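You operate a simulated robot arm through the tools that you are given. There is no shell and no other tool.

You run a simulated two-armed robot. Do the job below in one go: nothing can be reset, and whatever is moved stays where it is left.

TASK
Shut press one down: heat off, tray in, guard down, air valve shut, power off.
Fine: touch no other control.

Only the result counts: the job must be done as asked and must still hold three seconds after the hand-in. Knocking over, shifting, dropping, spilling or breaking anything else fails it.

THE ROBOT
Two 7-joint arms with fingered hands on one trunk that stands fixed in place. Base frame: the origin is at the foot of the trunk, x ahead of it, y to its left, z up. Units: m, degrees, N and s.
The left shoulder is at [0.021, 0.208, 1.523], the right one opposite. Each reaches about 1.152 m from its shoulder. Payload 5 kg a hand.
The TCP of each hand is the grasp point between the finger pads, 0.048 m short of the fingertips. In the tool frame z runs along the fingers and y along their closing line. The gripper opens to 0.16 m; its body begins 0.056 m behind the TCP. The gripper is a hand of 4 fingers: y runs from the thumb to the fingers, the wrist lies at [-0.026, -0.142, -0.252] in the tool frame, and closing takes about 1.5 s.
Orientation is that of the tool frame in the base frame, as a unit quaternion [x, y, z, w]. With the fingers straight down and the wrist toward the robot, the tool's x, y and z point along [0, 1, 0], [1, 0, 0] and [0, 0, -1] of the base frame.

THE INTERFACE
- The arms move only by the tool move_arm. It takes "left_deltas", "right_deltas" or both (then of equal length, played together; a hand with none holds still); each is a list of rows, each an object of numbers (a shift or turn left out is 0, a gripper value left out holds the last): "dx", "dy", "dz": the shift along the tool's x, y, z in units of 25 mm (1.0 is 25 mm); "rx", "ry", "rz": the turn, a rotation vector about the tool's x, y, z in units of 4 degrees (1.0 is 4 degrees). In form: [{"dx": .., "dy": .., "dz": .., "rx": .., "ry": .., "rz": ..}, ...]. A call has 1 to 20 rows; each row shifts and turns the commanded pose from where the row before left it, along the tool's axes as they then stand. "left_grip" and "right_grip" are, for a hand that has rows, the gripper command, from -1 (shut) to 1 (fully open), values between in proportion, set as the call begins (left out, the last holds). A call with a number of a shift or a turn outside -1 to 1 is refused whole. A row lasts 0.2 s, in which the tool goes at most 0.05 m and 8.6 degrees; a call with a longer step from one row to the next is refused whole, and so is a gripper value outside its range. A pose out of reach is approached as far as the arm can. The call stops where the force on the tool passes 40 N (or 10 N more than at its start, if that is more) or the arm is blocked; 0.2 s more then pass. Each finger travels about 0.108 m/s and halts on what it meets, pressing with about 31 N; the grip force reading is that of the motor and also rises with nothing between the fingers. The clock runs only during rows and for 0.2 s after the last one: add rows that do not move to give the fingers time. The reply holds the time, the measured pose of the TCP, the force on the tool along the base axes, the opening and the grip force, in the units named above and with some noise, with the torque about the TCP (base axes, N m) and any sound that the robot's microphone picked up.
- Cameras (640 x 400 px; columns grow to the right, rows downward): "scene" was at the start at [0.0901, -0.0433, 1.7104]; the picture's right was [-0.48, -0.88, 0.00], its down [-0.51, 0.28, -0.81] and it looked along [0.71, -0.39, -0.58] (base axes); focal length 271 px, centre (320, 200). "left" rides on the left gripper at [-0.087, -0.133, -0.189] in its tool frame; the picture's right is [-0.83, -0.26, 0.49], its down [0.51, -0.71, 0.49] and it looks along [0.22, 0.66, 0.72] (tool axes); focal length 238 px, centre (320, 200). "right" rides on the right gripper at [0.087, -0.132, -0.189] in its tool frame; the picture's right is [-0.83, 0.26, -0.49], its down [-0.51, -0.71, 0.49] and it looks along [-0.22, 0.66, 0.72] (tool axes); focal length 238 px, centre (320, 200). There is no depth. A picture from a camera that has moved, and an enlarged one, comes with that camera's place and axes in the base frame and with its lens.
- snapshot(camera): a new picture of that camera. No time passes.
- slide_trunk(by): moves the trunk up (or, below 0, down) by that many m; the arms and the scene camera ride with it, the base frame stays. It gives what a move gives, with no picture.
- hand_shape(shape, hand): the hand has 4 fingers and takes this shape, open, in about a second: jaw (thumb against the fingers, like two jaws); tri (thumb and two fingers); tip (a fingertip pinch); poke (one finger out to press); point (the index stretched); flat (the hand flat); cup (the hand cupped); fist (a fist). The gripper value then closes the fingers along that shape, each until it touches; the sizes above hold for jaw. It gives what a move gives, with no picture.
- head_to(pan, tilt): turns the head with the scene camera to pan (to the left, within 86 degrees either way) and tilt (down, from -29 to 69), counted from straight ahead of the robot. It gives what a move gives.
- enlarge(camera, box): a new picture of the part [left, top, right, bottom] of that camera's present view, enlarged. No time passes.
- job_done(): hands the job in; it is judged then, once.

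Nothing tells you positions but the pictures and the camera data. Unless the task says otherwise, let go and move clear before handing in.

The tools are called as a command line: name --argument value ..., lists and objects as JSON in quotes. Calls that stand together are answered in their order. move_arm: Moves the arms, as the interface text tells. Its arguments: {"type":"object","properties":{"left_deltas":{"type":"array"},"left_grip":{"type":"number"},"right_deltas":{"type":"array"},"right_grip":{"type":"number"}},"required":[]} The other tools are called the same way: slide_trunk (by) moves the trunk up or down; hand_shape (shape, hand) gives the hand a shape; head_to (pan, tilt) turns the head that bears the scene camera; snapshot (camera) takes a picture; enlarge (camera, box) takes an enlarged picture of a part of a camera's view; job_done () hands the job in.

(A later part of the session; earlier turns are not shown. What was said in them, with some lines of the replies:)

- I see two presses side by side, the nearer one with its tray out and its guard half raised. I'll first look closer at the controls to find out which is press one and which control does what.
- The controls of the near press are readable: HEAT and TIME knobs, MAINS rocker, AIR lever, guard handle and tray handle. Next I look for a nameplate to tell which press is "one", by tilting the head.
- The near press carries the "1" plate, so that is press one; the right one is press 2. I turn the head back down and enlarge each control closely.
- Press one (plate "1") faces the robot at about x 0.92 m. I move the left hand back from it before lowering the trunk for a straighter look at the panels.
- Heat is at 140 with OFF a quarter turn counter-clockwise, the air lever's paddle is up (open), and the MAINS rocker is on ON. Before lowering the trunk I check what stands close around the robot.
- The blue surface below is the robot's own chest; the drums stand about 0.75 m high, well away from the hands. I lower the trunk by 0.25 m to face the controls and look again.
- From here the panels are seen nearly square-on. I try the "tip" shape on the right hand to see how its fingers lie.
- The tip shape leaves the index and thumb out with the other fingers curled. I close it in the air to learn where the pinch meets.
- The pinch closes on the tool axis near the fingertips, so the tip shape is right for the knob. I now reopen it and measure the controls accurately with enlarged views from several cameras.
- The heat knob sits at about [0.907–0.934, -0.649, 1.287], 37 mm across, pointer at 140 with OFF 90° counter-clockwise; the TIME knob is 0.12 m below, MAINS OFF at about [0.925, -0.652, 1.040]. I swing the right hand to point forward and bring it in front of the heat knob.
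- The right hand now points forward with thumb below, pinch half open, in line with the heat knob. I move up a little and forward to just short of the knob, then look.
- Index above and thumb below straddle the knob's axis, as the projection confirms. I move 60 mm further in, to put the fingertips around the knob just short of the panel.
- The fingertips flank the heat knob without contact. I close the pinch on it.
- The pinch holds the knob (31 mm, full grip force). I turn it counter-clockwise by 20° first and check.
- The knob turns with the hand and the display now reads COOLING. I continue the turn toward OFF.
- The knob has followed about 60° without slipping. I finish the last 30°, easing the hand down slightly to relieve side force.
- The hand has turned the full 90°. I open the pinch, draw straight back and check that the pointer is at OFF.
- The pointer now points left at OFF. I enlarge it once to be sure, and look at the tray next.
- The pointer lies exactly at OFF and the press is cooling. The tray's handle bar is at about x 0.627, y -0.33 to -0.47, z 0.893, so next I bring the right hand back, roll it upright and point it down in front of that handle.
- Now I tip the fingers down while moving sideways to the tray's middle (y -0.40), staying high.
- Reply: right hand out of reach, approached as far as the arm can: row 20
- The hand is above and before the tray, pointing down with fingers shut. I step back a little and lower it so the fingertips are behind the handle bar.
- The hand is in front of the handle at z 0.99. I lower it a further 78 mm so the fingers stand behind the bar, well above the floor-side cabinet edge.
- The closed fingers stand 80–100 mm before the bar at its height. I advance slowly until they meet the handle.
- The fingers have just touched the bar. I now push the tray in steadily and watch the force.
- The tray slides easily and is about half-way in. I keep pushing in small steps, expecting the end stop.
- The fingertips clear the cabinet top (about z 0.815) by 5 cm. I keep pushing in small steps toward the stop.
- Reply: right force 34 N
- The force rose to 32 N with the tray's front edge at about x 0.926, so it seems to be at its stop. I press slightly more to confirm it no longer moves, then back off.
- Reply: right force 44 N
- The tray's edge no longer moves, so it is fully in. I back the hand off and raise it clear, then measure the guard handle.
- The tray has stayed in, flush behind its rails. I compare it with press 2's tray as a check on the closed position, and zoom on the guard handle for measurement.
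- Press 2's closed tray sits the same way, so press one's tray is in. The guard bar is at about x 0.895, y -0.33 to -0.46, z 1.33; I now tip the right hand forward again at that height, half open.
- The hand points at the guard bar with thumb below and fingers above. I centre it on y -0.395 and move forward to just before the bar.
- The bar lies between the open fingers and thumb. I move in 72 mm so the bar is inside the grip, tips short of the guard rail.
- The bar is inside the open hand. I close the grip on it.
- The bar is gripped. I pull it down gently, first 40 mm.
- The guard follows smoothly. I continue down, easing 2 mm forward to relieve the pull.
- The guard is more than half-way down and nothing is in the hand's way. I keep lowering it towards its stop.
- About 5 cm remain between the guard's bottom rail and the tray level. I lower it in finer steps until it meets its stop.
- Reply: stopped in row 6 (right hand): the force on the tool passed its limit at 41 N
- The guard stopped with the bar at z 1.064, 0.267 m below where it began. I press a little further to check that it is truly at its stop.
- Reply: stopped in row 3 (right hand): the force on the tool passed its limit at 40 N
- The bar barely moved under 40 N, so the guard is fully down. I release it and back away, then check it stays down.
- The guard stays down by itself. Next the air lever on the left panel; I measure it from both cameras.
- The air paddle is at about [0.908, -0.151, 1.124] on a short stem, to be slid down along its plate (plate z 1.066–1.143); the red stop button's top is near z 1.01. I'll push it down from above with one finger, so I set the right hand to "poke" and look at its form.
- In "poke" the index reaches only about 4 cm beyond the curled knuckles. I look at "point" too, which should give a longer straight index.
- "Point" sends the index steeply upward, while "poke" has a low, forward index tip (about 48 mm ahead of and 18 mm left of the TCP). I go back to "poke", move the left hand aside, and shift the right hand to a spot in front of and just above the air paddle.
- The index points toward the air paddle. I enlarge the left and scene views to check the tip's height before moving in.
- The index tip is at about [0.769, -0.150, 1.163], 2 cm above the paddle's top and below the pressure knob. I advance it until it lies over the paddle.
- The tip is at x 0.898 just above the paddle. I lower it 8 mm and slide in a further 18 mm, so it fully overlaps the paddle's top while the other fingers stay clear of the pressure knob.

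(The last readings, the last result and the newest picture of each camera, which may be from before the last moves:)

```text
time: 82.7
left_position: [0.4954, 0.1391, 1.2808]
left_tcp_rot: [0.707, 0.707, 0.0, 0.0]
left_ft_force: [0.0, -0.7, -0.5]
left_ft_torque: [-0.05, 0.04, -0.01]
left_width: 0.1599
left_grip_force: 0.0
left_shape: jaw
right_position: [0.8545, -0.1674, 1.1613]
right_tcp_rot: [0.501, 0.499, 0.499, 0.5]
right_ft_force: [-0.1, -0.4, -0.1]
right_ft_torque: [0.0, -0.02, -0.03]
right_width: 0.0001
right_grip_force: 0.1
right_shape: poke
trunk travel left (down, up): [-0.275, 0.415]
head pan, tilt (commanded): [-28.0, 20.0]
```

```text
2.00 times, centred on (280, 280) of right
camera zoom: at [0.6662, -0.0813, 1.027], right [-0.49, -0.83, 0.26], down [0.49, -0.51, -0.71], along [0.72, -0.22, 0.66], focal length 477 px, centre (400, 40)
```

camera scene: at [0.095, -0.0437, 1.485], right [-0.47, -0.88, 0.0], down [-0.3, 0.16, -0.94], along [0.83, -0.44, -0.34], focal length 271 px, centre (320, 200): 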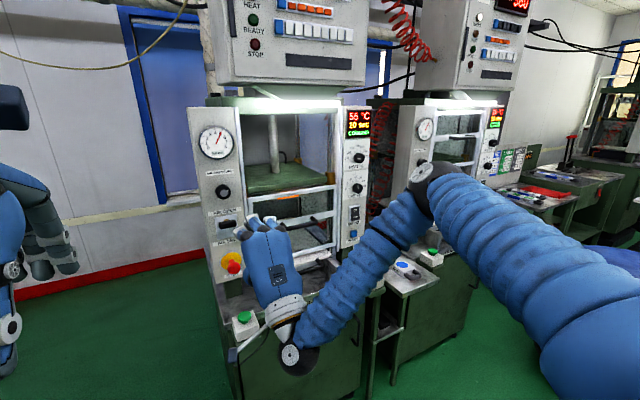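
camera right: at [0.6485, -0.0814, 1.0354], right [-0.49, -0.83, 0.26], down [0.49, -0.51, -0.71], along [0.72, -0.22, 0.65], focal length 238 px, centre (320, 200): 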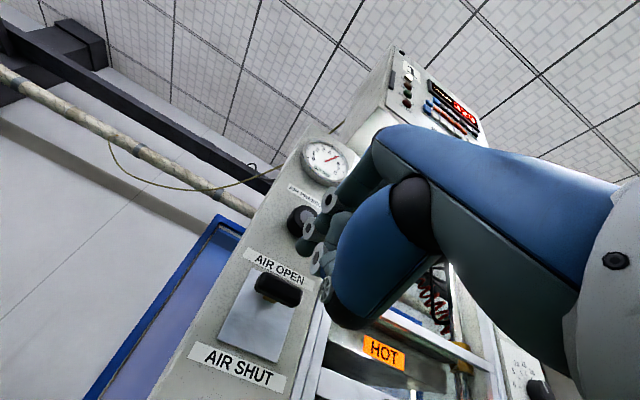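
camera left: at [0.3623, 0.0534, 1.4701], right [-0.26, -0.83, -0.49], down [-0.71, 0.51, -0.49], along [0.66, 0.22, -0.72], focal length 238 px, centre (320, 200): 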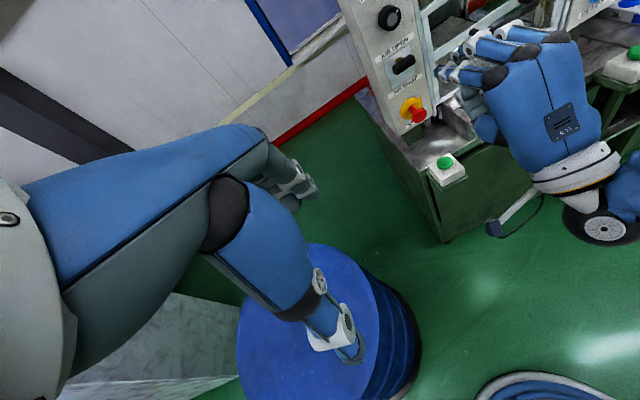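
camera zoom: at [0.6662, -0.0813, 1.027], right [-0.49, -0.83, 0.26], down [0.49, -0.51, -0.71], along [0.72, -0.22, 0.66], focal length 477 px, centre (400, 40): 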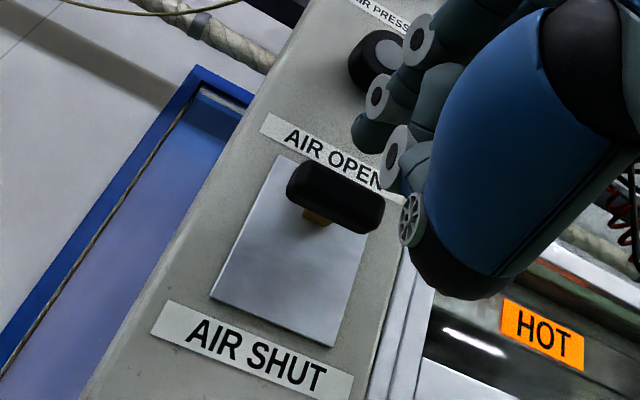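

The index tip now lies above the paddle. I press it down in small steps and watch the force.

move_arm --right_deltas '[{"dy": -0.3}, {"dy": -0.3}, {"dy": -0.3}, {"dy": -0.3}]'

enlarge --camera "left" --box '[360, 0, 488, 104]'

enlarge --camera "right" --box '[180, 180, 380, 380]'

```text
time: 83.7
left_position: [0.4959, 0.1386, 1.2818]
left_tcp_rot: [0.707, 0.707, 0.0, 0.001]
left_ft_force: [0.4, -0.2, -0.5]
left_ft_torque: [-0.02, 0.02, -0.01]
left_width: 0.1598
left_grip_force: 0.1
left_shape: jaw
right_position: [0.8542, -0.1678, 1.1317]
right_tcp_rot: [0.501, 0.5, 0.499, 0.5]
right_ft_force: [0.3, 0.3, 0.1]
right_ft_torque: [-0.01, 0.02, -0.01]
right_width: 0.0
right_grip_force: 0.0
right_shape: poke
trunk travel left (down, up): [-0.275, 0.415]
head pan, tilt (commanded): [-28.0, 20.0]
```

```text
3.85 times, centred on (424, 52) of left
camera zoom: at [0.3627, 0.0524, 1.47], right [-0.26, -0.83, -0.49], down [-0.71, 0.51, -0.49], along [0.66, 0.22, -0.72], focal length 917 px, centre (-80, 769)
```

zoom: 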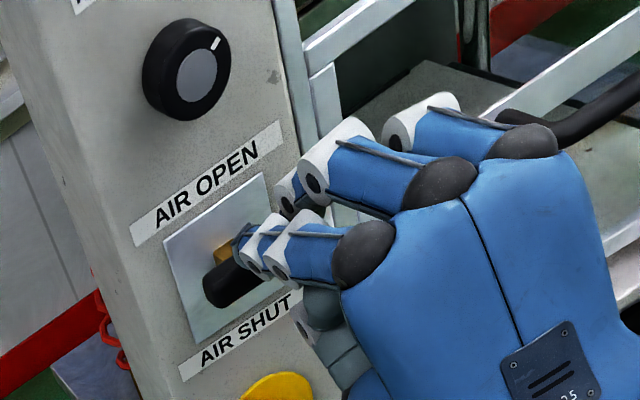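

```text
2.00 times, centred on (280, 280) of right
camera zoom: at [0.6659, -0.0814, 0.9976], right [-0.49, -0.83, 0.26], down [0.49, -0.51, -0.71], along [0.72, -0.22, 0.65], focal length 477 px, centre (400, 40)
```

zoom: 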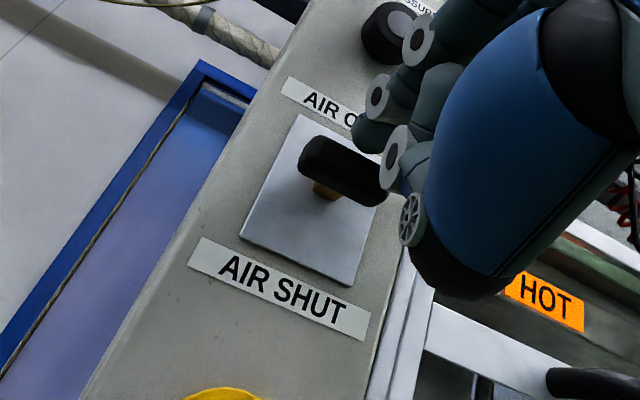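

No contact was felt: the tip is likely just in front of the paddle rather than over it. I raise it 20 mm, go in 15 mm further, and try again.

move_arm --right_deltas '[{"dy": 0.5}, {"dy": 0.4}, {"dz": 0.3}, {"dz": 0.3}]'

enlarge --camera "left" --box '[360, 0, 488, 104]'

enlarge --camera "right" --box '[230, 200, 380, 300]'

```text
time: 84.7
left_position: [0.4955, 0.1389, 1.2804]
left_tcp_rot: [0.707, 0.707, 0.0, 0.001]
left_ft_force: [0.6, 0.0, 0.3]
left_ft_torque: [-0.04, 0.01, -0.01]
left_width: 0.1598
left_grip_force: 0.0
left_shape: jaw
right_position: [0.8709, -0.1678, 1.154]
right_tcp_rot: [0.501, 0.5, 0.5, 0.5]
right_ft_force: [-0.3, 0.3, 0.5]
right_ft_torque: [0.03, -0.01, 0.03]
right_width: 0.0002
right_grip_force: 0.1
right_shape: poke
trunk travel left (down, up): [-0.275, 0.415]
head pan, tilt (commanded): [-28.0, 20.0]
```

```text
3.85 times, centred on (424, 52) of left
camera zoom: at [0.3624, 0.0526, 1.4701], right [-0.26, -0.83, -0.49], down [-0.71, 0.51, -0.49], along [0.66, 0.22, -0.72], focal length 917 px, centre (-80, 769)
```

zoom: 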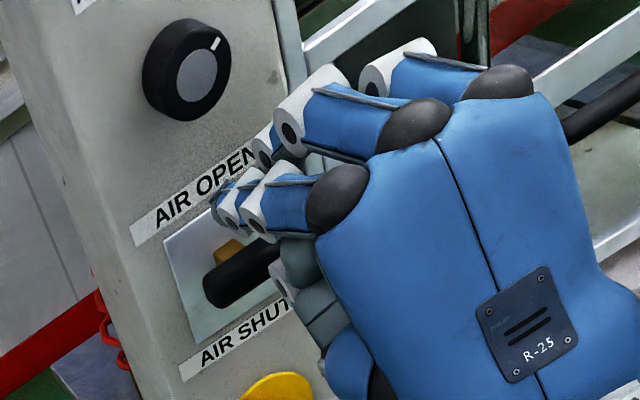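

```text
4.00 times, centred on (305, 250) of right
camera zoom: at [0.6811, -0.0813, 1.02], right [-0.49, -0.83, 0.26], down [0.49, -0.51, -0.71], along [0.72, -0.22, 0.66], focal length 953 px, centre (380, 0)
```

zoom: 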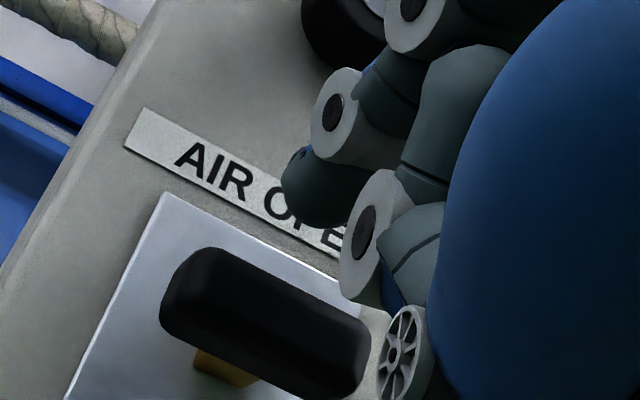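

The tip now overlaps the paddle by a good margin. I press down again.

move_arm --right_deltas '[{"dy": -0.25}, {"dy": -0.25}, {"dy": -0.25}, {"dy": -0.25}]'

enlarge --camera "left" --box '[360, 0, 488, 104]'

enlarge --camera "right" --box '[230, 200, 380, 300]'

```text
time: 85.7
left_position: [0.4961, 0.1388, 1.2808]
left_tcp_rot: [0.707, 0.707, 0.0, -0.001]
left_ft_force: [0.8, 0.2, -0.5]
left_ft_torque: [0.0, 0.01, 0.0]
left_width: 0.1596
left_grip_force: 0.0
left_shape: jaw
right_position: [0.87, -0.1686, 1.1281]
right_tcp_rot: [0.501, 0.5, 0.499, 0.5]
right_ft_force: [0.1, 1.0, 1.5]
right_ft_torque: [0.03, 0.0, 0.03]
right_width: 0.0002
right_grip_force: 0.1
right_shape: poke
trunk travel left (down, up): [-0.275, 0.415]
head pan, tilt (commanded): [-28.0, 20.0]
```

```text
3.85 times, centred on (424, 52) of left
camera zoom: at [0.3624, 0.0525, 1.4701], right [-0.26, -0.83, -0.49], down [-0.71, 0.51, -0.49], along [0.66, 0.22, -0.72], focal length 917 px, centre (-80, 769)
```

zoom: 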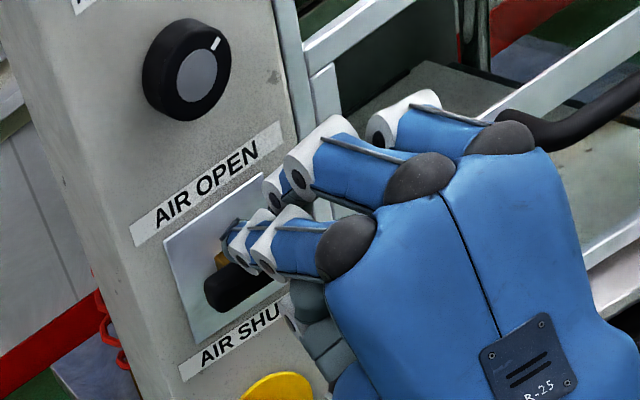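

```text
4.00 times, centred on (305, 250) of right
camera zoom: at [0.6809, -0.0814, 0.9954], right [-0.49, -0.83, 0.26], down [0.49, -0.51, -0.71], along [0.72, -0.22, 0.66], focal length 953 px, centre (380, 0)
```

zoom: 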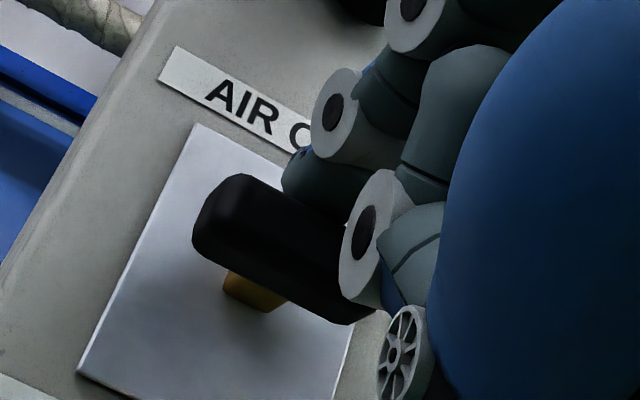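

The fingertip is now right on the paddle's top (first 1.5 N felt). I continue pressing down.

move_arm --right_deltas '[{"dy": -0.25}, {"dy": -0.25}, {"dy": -0.25}, {"dy": -0.25}]'

enlarge --camera "left" --box '[360, 0, 488, 104]'

enlarge --camera "right" --box '[230, 200, 380, 300]'

```text
time: 86.7
left_position: [0.4959, 0.1393, 1.2817]
left_tcp_rot: [0.707, 0.707, 0.0, 0.0]
left_ft_force: [0.8, 0.2, 0.6]
left_ft_torque: [-0.01, -0.01, 0.0]
left_width: 0.1598
left_grip_force: 0.1
left_shape: jaw
right_position: [0.8703, -0.1676, 1.1038]
right_tcp_rot: [0.501, 0.5, 0.499, 0.501]
right_ft_force: [0.1, 0.2, 2.5]
right_ft_torque: [0.04, -0.06, 0.0]
right_width: 0.0
right_grip_force: 0.1
right_shape: poke
trunk travel left (down, up): [-0.275, 0.415]
head pan, tilt (commanded): [-28.0, 20.0]
```

```text
3.85 times, centred on (424, 52) of left
camera zoom: at [0.3621, 0.0525, 1.4703], right [-0.26, -0.83, -0.49], down [-0.71, 0.51, -0.49], along [0.66, 0.22, -0.72], focal length 917 px, centre (-80, 769)
```

zoom: 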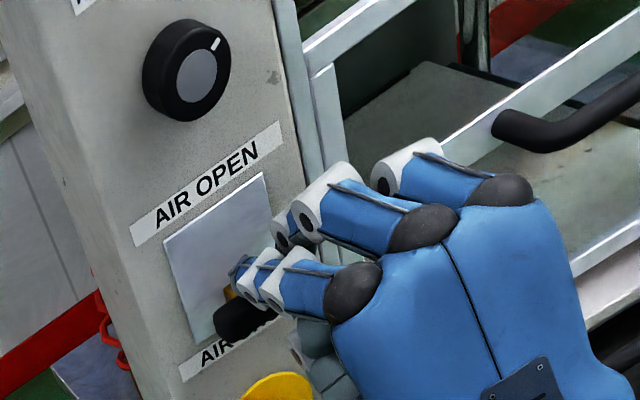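

```text
4.00 times, centred on (305, 250) of right
camera zoom: at [0.681, -0.0809, 0.971], right [-0.49, -0.83, 0.26], down [0.49, -0.51, -0.71], along [0.72, -0.22, 0.66], focal length 953 px, centre (380, 0)
```

zoom: 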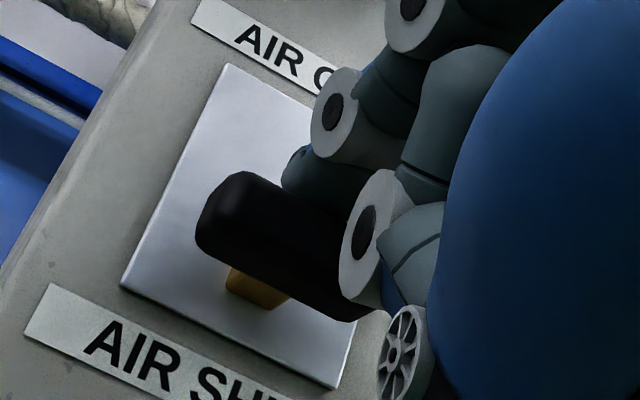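

The paddle slides down with the finger. I continue to the end of its travel.

move_arm --right_deltas '[{"dy": -0.2}, {"dy": -0.2}, {"dy": -0.2}, {"dy": -0.2}]'

enlarge --camera "left" --box '[360, 0, 488, 104]'

enlarge --camera "right" --box '[230, 200, 380, 300]'

enlarge --camera "scene" --box '[180, 110, 310, 290]'

```text
time: 87.6
left_position: [0.4948, 0.1387, 1.2815]
left_tcp_rot: [0.708, 0.706, 0.0, 0.001]
left_ft_force: [0.8, 0.4, 0.0]
left_ft_torque: [-0.02, 0.09, -0.05]
left_width: 0.1601
left_grip_force: 0.1
left_shape: jaw
right_position: [0.8706, -0.1679, 1.1006]
right_tcp_rot: [0.496, 0.491, 0.506, 0.506]
right_ft_force: [-8.6, -0.7, 23.0]
right_ft_torque: [0.3, -0.89, 0.02]
right_width: 0.0001
right_grip_force: 0.0
right_shape: poke
trunk travel left (down, up): [-0.275, 0.415]
head pan, tilt (commanded): [-28.0, 20.0]
stopped in row 4 (right hand): the force on the tool passed its limit at 42 N (the readings are from after the stop); the commanded pose is now the measured one
```

```text
3.85 times, centred on (424, 52) of left
camera zoom: at [0.3608, 0.0529, 1.4704], right [-0.26, -0.83, -0.49], down [-0.71, 0.51, -0.49], along [0.66, 0.22, -0.72], focal length 917 px, centre (-80, 769)
```

zoom: 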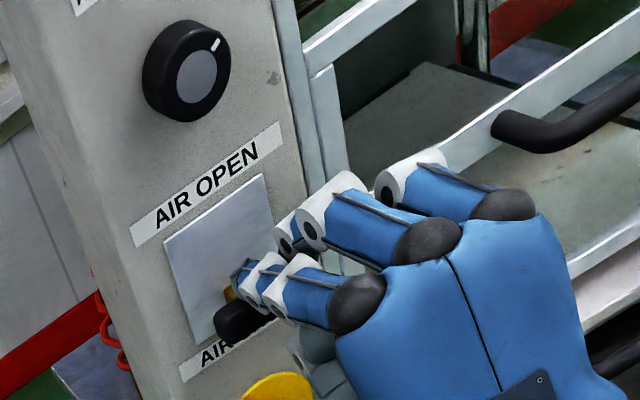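

```text
4.00 times, centred on (305, 250) of right
camera zoom: at [0.6847, -0.0806, 0.9622], right [-0.5, -0.83, 0.24], down [0.51, -0.51, -0.7], along [0.7, -0.23, 0.67], focal length 953 px, centre (380, 0)
```

zoom: 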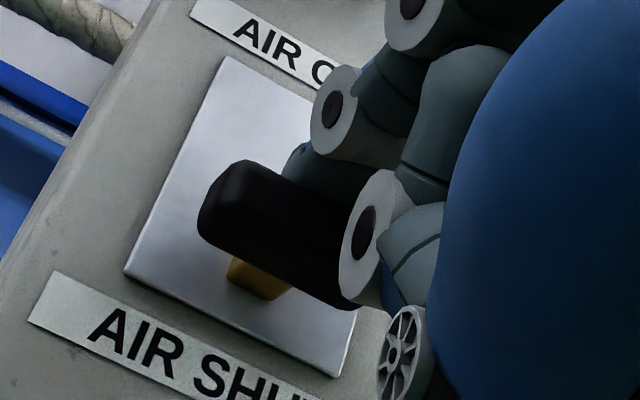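

```text
2.22 times, centred on (245, 200) of scene
camera zoom: at [0.0934, -0.0441, 1.4851], right [-0.47, -0.88, 0.0], down [-0.3, 0.16, -0.94], along [0.83, -0.44, -0.34], focal length 602 px, centre (487, 200)
```

zoom: 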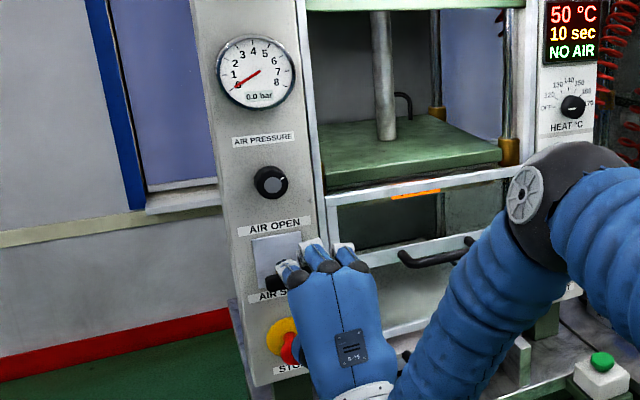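

The gauge has fallen to 0.0 bar and the display says NO AIR: the valve is shut. I relieve the pressure slightly and draw the hand straight back.

move_arm --right_deltas '[{"dy": 0.15}, {"dz": -0.4}, {"dz": -0.8}, {"dz": -1}, {"dz": -1}, {"dz": -1}, {"dz": -1}]'

snapshot --camera "scene"

enlarge --camera "left" --box '[340, 0, 520, 140]'

```text
time: 89.2
left_position: [0.4945, 0.1391, 1.282]
left_tcp_rot: [0.708, 0.706, 0.001, -0.001]
left_ft_force: [-0.2, -1.0, 0.8]
left_ft_torque: [0.08, -0.02, 0.02]
left_width: 0.1601
left_grip_force: 0.1
left_shape: jaw
right_position: [0.7389, -0.1673, 1.097]
right_tcp_rot: [0.499, 0.494, 0.503, 0.504]
right_ft_force: [0.7, -0.5, 0.4]
right_ft_torque: [0.0, 0.07, 0.06]
right_width: 0.0
right_grip_force: 0.1
right_shape: poke
trunk travel left (down, up): [-0.275, 0.415]
head pan, tilt (commanded): [-28.0, 20.0]
```

```text
taken
camera scene: at [0.0946, -0.0456, 1.485], right [-0.47, -0.88, 0.0], down [-0.3, 0.16, -0.94], along [0.83, -0.44, -0.34], focal length 271 px, centre (320, 200)
```

scene: 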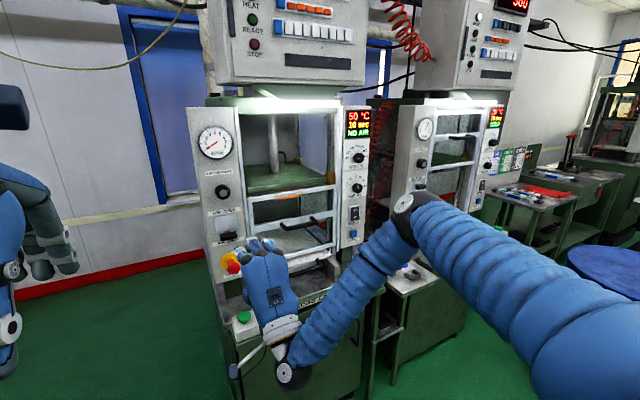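

```text
2.86 times, centred on (430, 70) of left
camera zoom: at [0.3617, 0.0515, 1.4704], right [-0.26, -0.83, -0.49], down [-0.71, 0.51, -0.49], along [0.66, 0.22, -0.72], focal length 681 px, centre (6, 571)
```

zoom: 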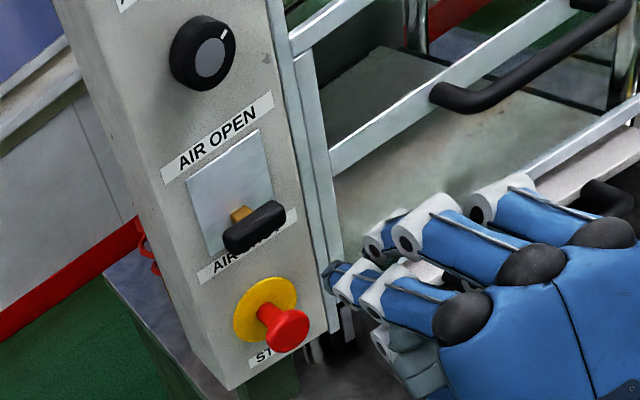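

The lever is down, with the stop button untouched. Now the MAINS rocker at about y -0.65, OFF half at z 1.04; I retreat a little and move the right hand across in front of it.

move_arm --right_deltas '[{"dx": -1, "dz": -0.8, "rx": 0.2}, {"dx": -1, "dz": -0.8}, {"dx": -1, "dz": -0.8}, {"dx": -1}, {"dx": -1}, {"dx": -1}, {"dx": -1}, {"dx": -1}, {"dx": -1}, {"dx": -1}, {"dx": -1}, {"dx": -1}, {"dx": -1}, {"dx": -1}, {"dx": -1}, {"dx": -1}, {"dx": -1}, {"dx": -1}, {"dx": -1}, {"dx": -1}]'

snapshot --camera "scene"

snapshot --camera "right"

```text
time: 93.4
left_position: [0.4956, 0.1385, 1.2818]
left_tcp_rot: [0.707, 0.707, 0.0, -0.001]
left_ft_force: [0.3, -0.3, 0.3]
left_ft_torque: [0.05, -0.03, 0.02]
left_width: 0.1597
left_grip_force: 0.0
left_shape: jaw
right_position: [0.6778, -0.6684, 1.0941]
right_tcp_rot: [0.502, 0.498, 0.499, 0.5]
right_ft_force: [1.4, -0.2, -0.2]
right_ft_torque: [-0.04, -0.02, 0.03]
right_width: 0.0001
right_grip_force: 0.1
right_shape: poke
trunk travel left (down, up): [-0.275, 0.415]
head pan, tilt (commanded): [-28.0, 20.0]
```

```text
taken
camera scene: at [0.0951, -0.0455, 1.485], right [-0.47, -0.88, 0.0], down [-0.3, 0.16, -0.94], along [0.83, -0.44, -0.34], focal length 271 px, centre (320, 200)
```

scene: 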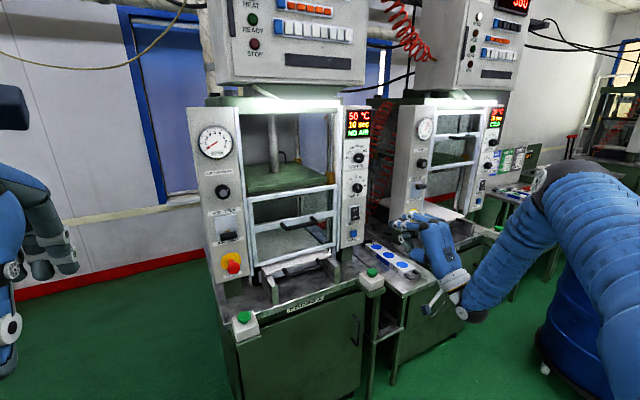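

```text
taken
camera right: at [0.4889, -0.5808, 0.9608], right [-0.49, -0.83, 0.26], down [0.49, -0.51, -0.71], along [0.72, -0.22, 0.65], focal length 238 px, centre (320, 200)
```

right: 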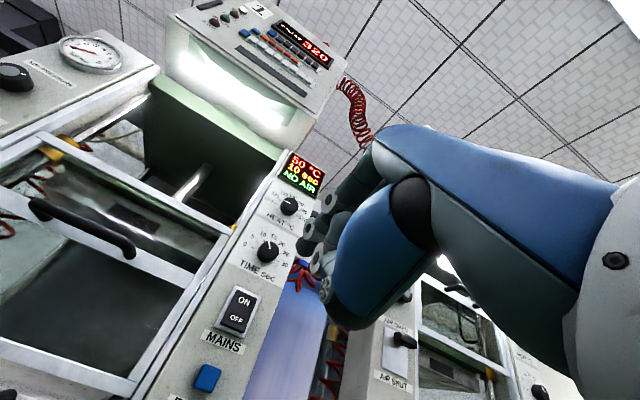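

The rocker is clearly seen from the hand camera. I enlarge both views to fix its position.

enlarge --camera "right" --box '[180, 270, 308, 400]'

enlarge --camera "scene" --box '[330, 195, 394, 245]'

enlarge --camera "scene" --box '[380, 200, 500, 330]'

```text
3.08 times, centred on (244, 335) of right
camera zoom: at [0.4889, -0.5808, 0.9608], right [-0.49, -0.83, 0.26], down [0.49, -0.51, -0.71], along [0.72, -0.22, 0.65], focal length 733 px, centre (554, -215)
```

zoom: 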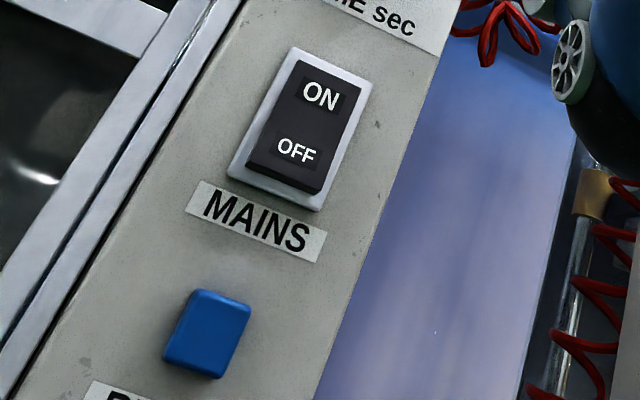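

```text
8.00 times, centred on (362, 220) of scene
camera zoom: at [0.0951, -0.0455, 1.485], right [-0.47, -0.88, 0.0], down [-0.3, 0.16, -0.94], along [0.83, -0.44, -0.34], focal length 2168 px, centre (-16, 40)
```

zoom: 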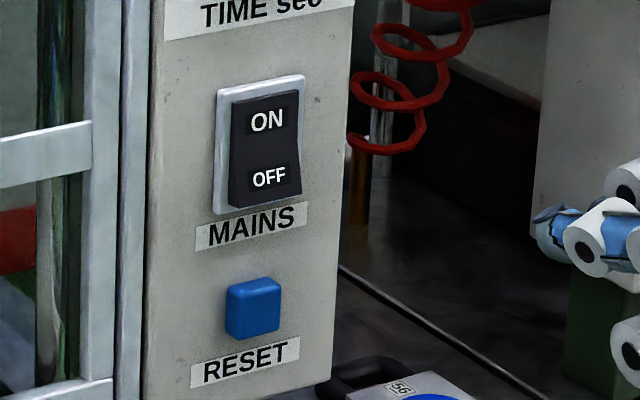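

```text
3.08 times, centred on (440, 265) of scene
camera zoom: at [0.0951, -0.0455, 1.485], right [-0.47, -0.88, 0.0], down [-0.3, 0.16, -0.94], along [0.83, -0.44, -0.34], focal length 834 px, centre (-49, 0)
```

zoom: 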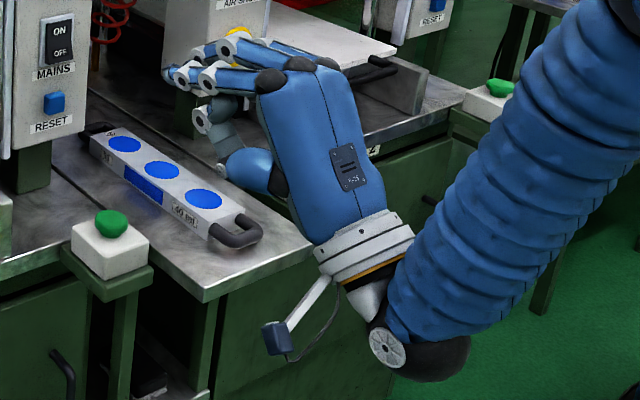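

OFF is at [0.924, -0.651, 1.041]; RESET is 7 cm lower. The index tip is 51 mm ahead of and 20 mm left of the TCP, so I lower to z 1.04 and approach, stopping about 4 cm short to check the aim.

move_arm --right_deltas '[{"dx": -0.1, "dy": -0.72}, {"dy": -0.72}, {"dy": -0.72}, {"dz": 1}, {"dz": 1}, {"dz": 1}, {"dz": 1}, {"dz": 1}, {"dz": 1}]'

enlarge --camera "scene" --box '[330, 185, 426, 245]'

enlarge --camera "right" --box '[160, 200, 400, 380]'

```text
time: 95.4
left_position: [0.4959, 0.1398, 1.2807]
left_tcp_rot: [0.707, 0.707, 0.0, 0.0]
left_ft_force: [-0.3, 0.1, 0.4]
left_ft_torque: [-0.01, 0.03, 0.01]
left_width: 0.1599
left_grip_force: 0.1
left_shape: jaw
right_position: [0.8277, -0.6694, 1.0384]
right_tcp_rot: [0.503, 0.498, 0.499, 0.5]
right_ft_force: [-0.4, -0.2, -0.3]
right_ft_torque: [0.02, -0.03, 0.05]
right_width: 0.0001
right_grip_force: 0.0
right_shape: poke
trunk travel left (down, up): [-0.275, 0.415]
head pan, tilt (commanded): [-28.0, 20.0]
```

```text
6.67 times, centred on (378, 215) of scene
camera zoom: at [0.0959, -0.0445, 1.4849], right [-0.47, -0.88, 0.0], down [-0.3, 0.16, -0.94], along [0.83, -0.44, -0.34], focal length 1806 px, centre (-67, 100)
```

zoom: 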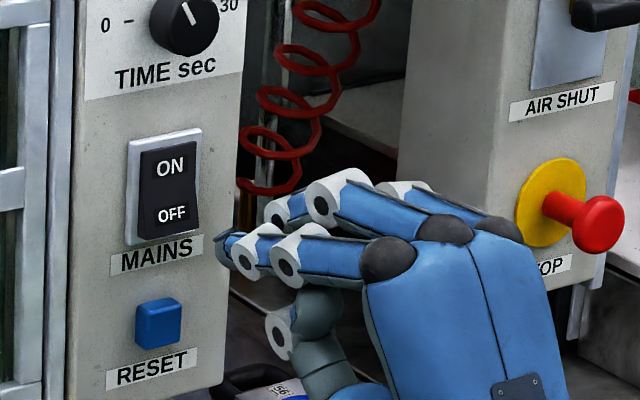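

```text
2.22 times, centred on (280, 290) of right
camera zoom: at [0.6393, -0.5833, 0.9057], right [-0.49, -0.83, 0.26], down [0.49, -0.51, -0.71], along [0.72, -0.22, 0.65], focal length 530 px, centre (409, 0)
```

zoom: 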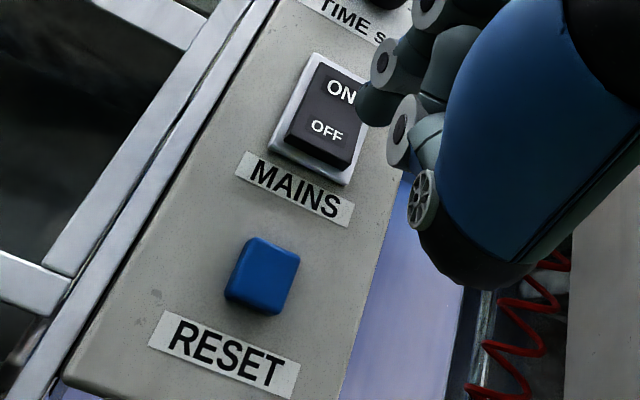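

The aim is on the OFF half: advancing straight ahead brings the tip to z 1.038 on it. I move in and press gently.

move_arm --right_deltas '[{"dz": 0.6}, {"dz": 0.6}, {"dz": 0.3}, {"dz": 0.2}, {"dz": 0.2}]'

enlarge --camera "scene" --box '[330, 185, 426, 245]'

enlarge --camera "right" --box '[160, 200, 400, 380]'

```text
time: 96.6
left_position: [0.4946, 0.1393, 1.282]
left_tcp_rot: [0.708, 0.707, 0.0, 0.0]
left_ft_force: [-0.9, 0.2, -0.5]
left_ft_torque: [0.01, -0.04, 0.01]
left_width: 0.1599
left_grip_force: 0.2
left_shape: jaw
right_position: [0.8742, -0.6715, 1.0393]
right_tcp_rot: [0.502, 0.498, 0.5, 0.5]
right_ft_force: [-9.7, 1.4, -0.6]
right_ft_torque: [0.01, -0.04, 0.21]
right_width: 0.0001
right_grip_force: 0.0
right_shape: poke
trunk travel left (down, up): [-0.275, 0.415]
head pan, tilt (commanded): [-28.0, 20.0]
```

```text
6.67 times, centred on (378, 215) of scene
camera zoom: at [0.0941, -0.0447, 1.485], right [-0.47, -0.88, 0.0], down [-0.3, 0.16, -0.94], along [0.83, -0.44, -0.34], focal length 1806 px, centre (-67, 100)
```

zoom: 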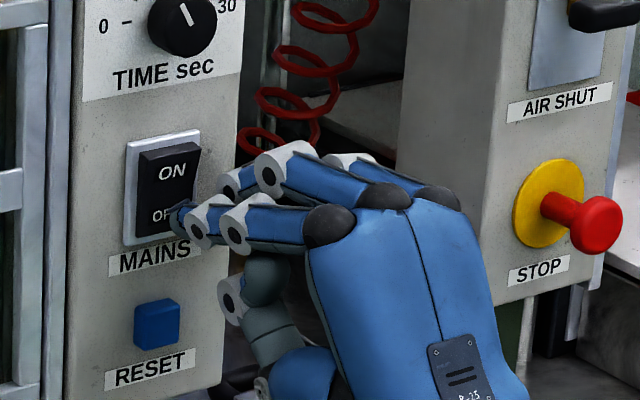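

```text
2.22 times, centred on (280, 290) of right
camera zoom: at [0.6857, -0.5844, 0.9067], right [-0.49, -0.83, 0.26], down [0.49, -0.51, -0.71], along [0.72, -0.22, 0.65], focal length 530 px, centre (409, 0)
```

zoom: 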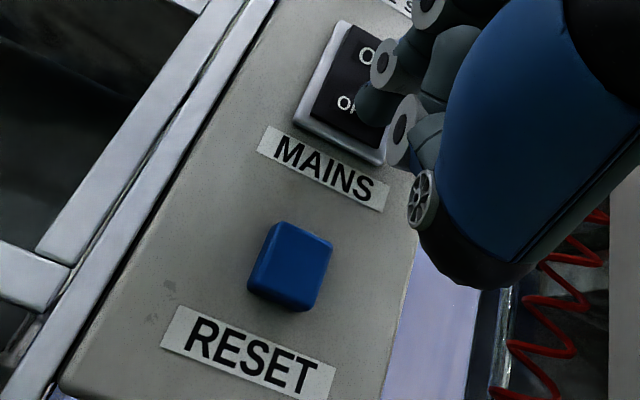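

The rocker appears to have tipped to OFF. I check the display and indicator lamps.

enlarge --camera "scene" --box '[200, 0, 392, 170]'

enlarge --camera "scene" --box '[335, 195, 375, 225]'

```text
2.35 times, centred on (296, 85) of scene
camera zoom: at [0.0941, -0.0447, 1.485], right [-0.47, -0.88, 0.0], down [-0.3, 0.16, -0.94], along [0.83, -0.44, -0.34], focal length 638 px, centre (376, 471)
```

zoom: 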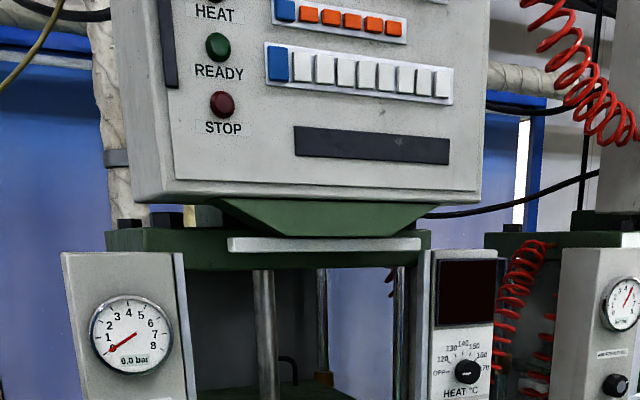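

```text
13.33 times, centred on (355, 210) of scene
camera zoom: at [0.0941, -0.0447, 1.485], right [-0.47, -0.88, 0.0], down [-0.3, 0.16, -0.94], along [0.83, -0.44, -0.34], focal length 3612 px, centre (-147, 67)
```

zoom: 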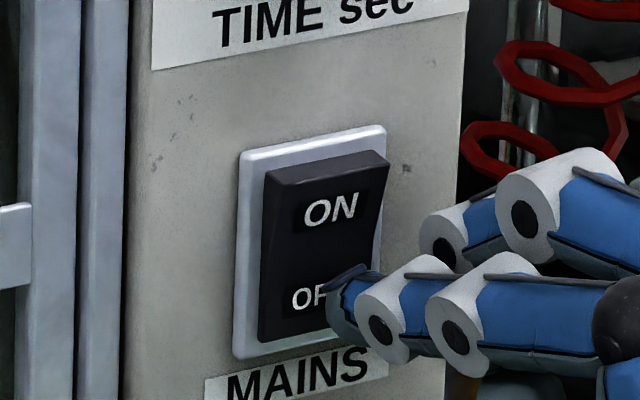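

The display and the lamps are dark, so the power is off. I withdraw the hand straight back and then check every item once more.

move_arm --right_deltas '[{"dz": -0.5}, {"dz": -1}, {"dz": -1}, {"dz": -1}, {"dz": -1}, {"dz": -1}, {"dz": -1}, {"dz": -1}, {"dz": -1}, {"dz": -1}]'

snapshot --camera "scene"

enlarge --camera "scene" --box '[190, 100, 390, 290]'

enlarge --camera "scene" --box '[330, 130, 394, 245]'

enlarge --camera "scene" --box '[195, 170, 350, 300]'

```text
time: 98.8
left_position: [0.4947, 0.1385, 1.2811]
left_tcp_rot: [0.707, 0.707, 0.001, 0.001]
left_ft_force: [-0.8, 0.8, 0.4]
left_ft_torque: [0.05, -0.07, 0.01]
left_width: 0.1598
left_grip_force: 0.0
left_shape: jaw
right_position: [0.6384, -0.6699, 1.041]
right_tcp_rot: [0.502, 0.497, 0.5, 0.5]
right_ft_force: [0.1, 0.7, 0.3]
right_ft_torque: [0.0, 0.02, -0.02]
right_width: 0.0
right_grip_force: 0.0
right_shape: poke
trunk travel left (down, up): [-0.275, 0.415]
head pan, tilt (commanded): [-28.0, 20.0]
```

```text
taken
camera scene: at [0.0938, -0.0455, 1.4851], right [-0.47, -0.88, 0.0], down [-0.3, 0.16, -0.94], along [0.83, -0.44, -0.34], focal length 271 px, centre (320, 200)
```

scene: 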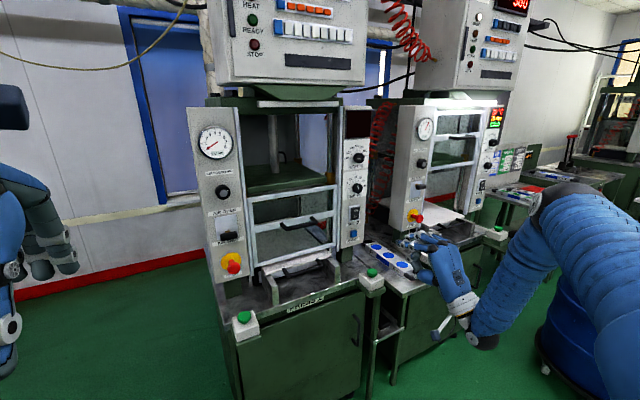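

```text
2.11 times, centred on (290, 195) of scene
camera zoom: at [0.0938, -0.0455, 1.4851], right [-0.47, -0.88, 0.0], down [-0.3, 0.16, -0.94], along [0.83, -0.44, -0.34], focal length 570 px, centre (383, 210)
```

zoom: 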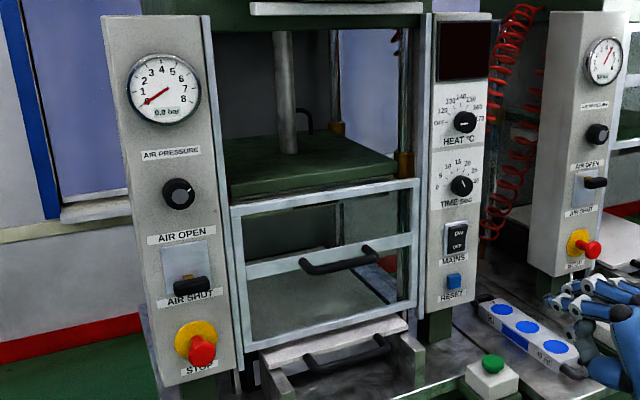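

```text
3.48 times, centred on (362, 188) of scene
camera zoom: at [0.0938, -0.0455, 1.4851], right [-0.47, -0.88, 0.0], down [-0.3, 0.16, -0.94], along [0.83, -0.44, -0.34], focal length 942 px, centre (174, 244)
```

zoom: 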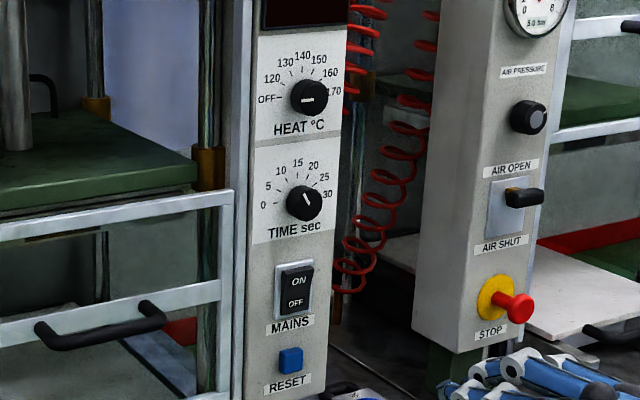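

```text
3.08 times, centred on (272, 235) of scene
camera zoom: at [0.0938, -0.0455, 1.4851], right [-0.47, -0.88, 0.0], down [-0.3, 0.16, -0.94], along [0.83, -0.44, -0.34], focal length 834 px, centre (466, 92)
```

zoom: 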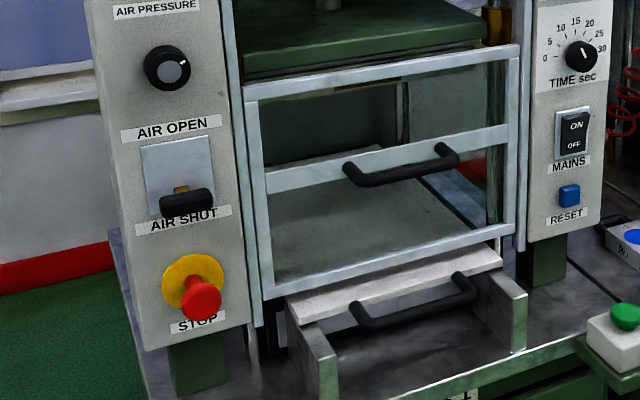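

Everything reads as asked on press one: heat knob at OFF, tray in, guard down, air lever at SHUT with the gauge at 0.0 bar, and MAINS off with the display dark. The other knobs, the stop and reset buttons and press 2 look unchanged, and both hands are clear, so I hand the job in.

job_done

```text
The job is handed in.
```

Press one is shut down and I have handed the job in. The steps were done in the order you gave, and I checked each one in the camera pictures before handing in:

- **Heat:** the knob points at OFF. The temperature was falling before the power went off.
- **Tray:** pushed in to its stop, sitting the same way as press two's tray.
- **Guard:** pulled down to its stop; it stayed down after I let go.
- **Air valve:** the lever is at SHUT and the gauge reads 0.0 bar.
- **Power:** the MAINS switch is at OFF and the display and lamps are dark.

In the last pictures, press one's other controls and press two look unchanged. Both hands are clear of the machines.
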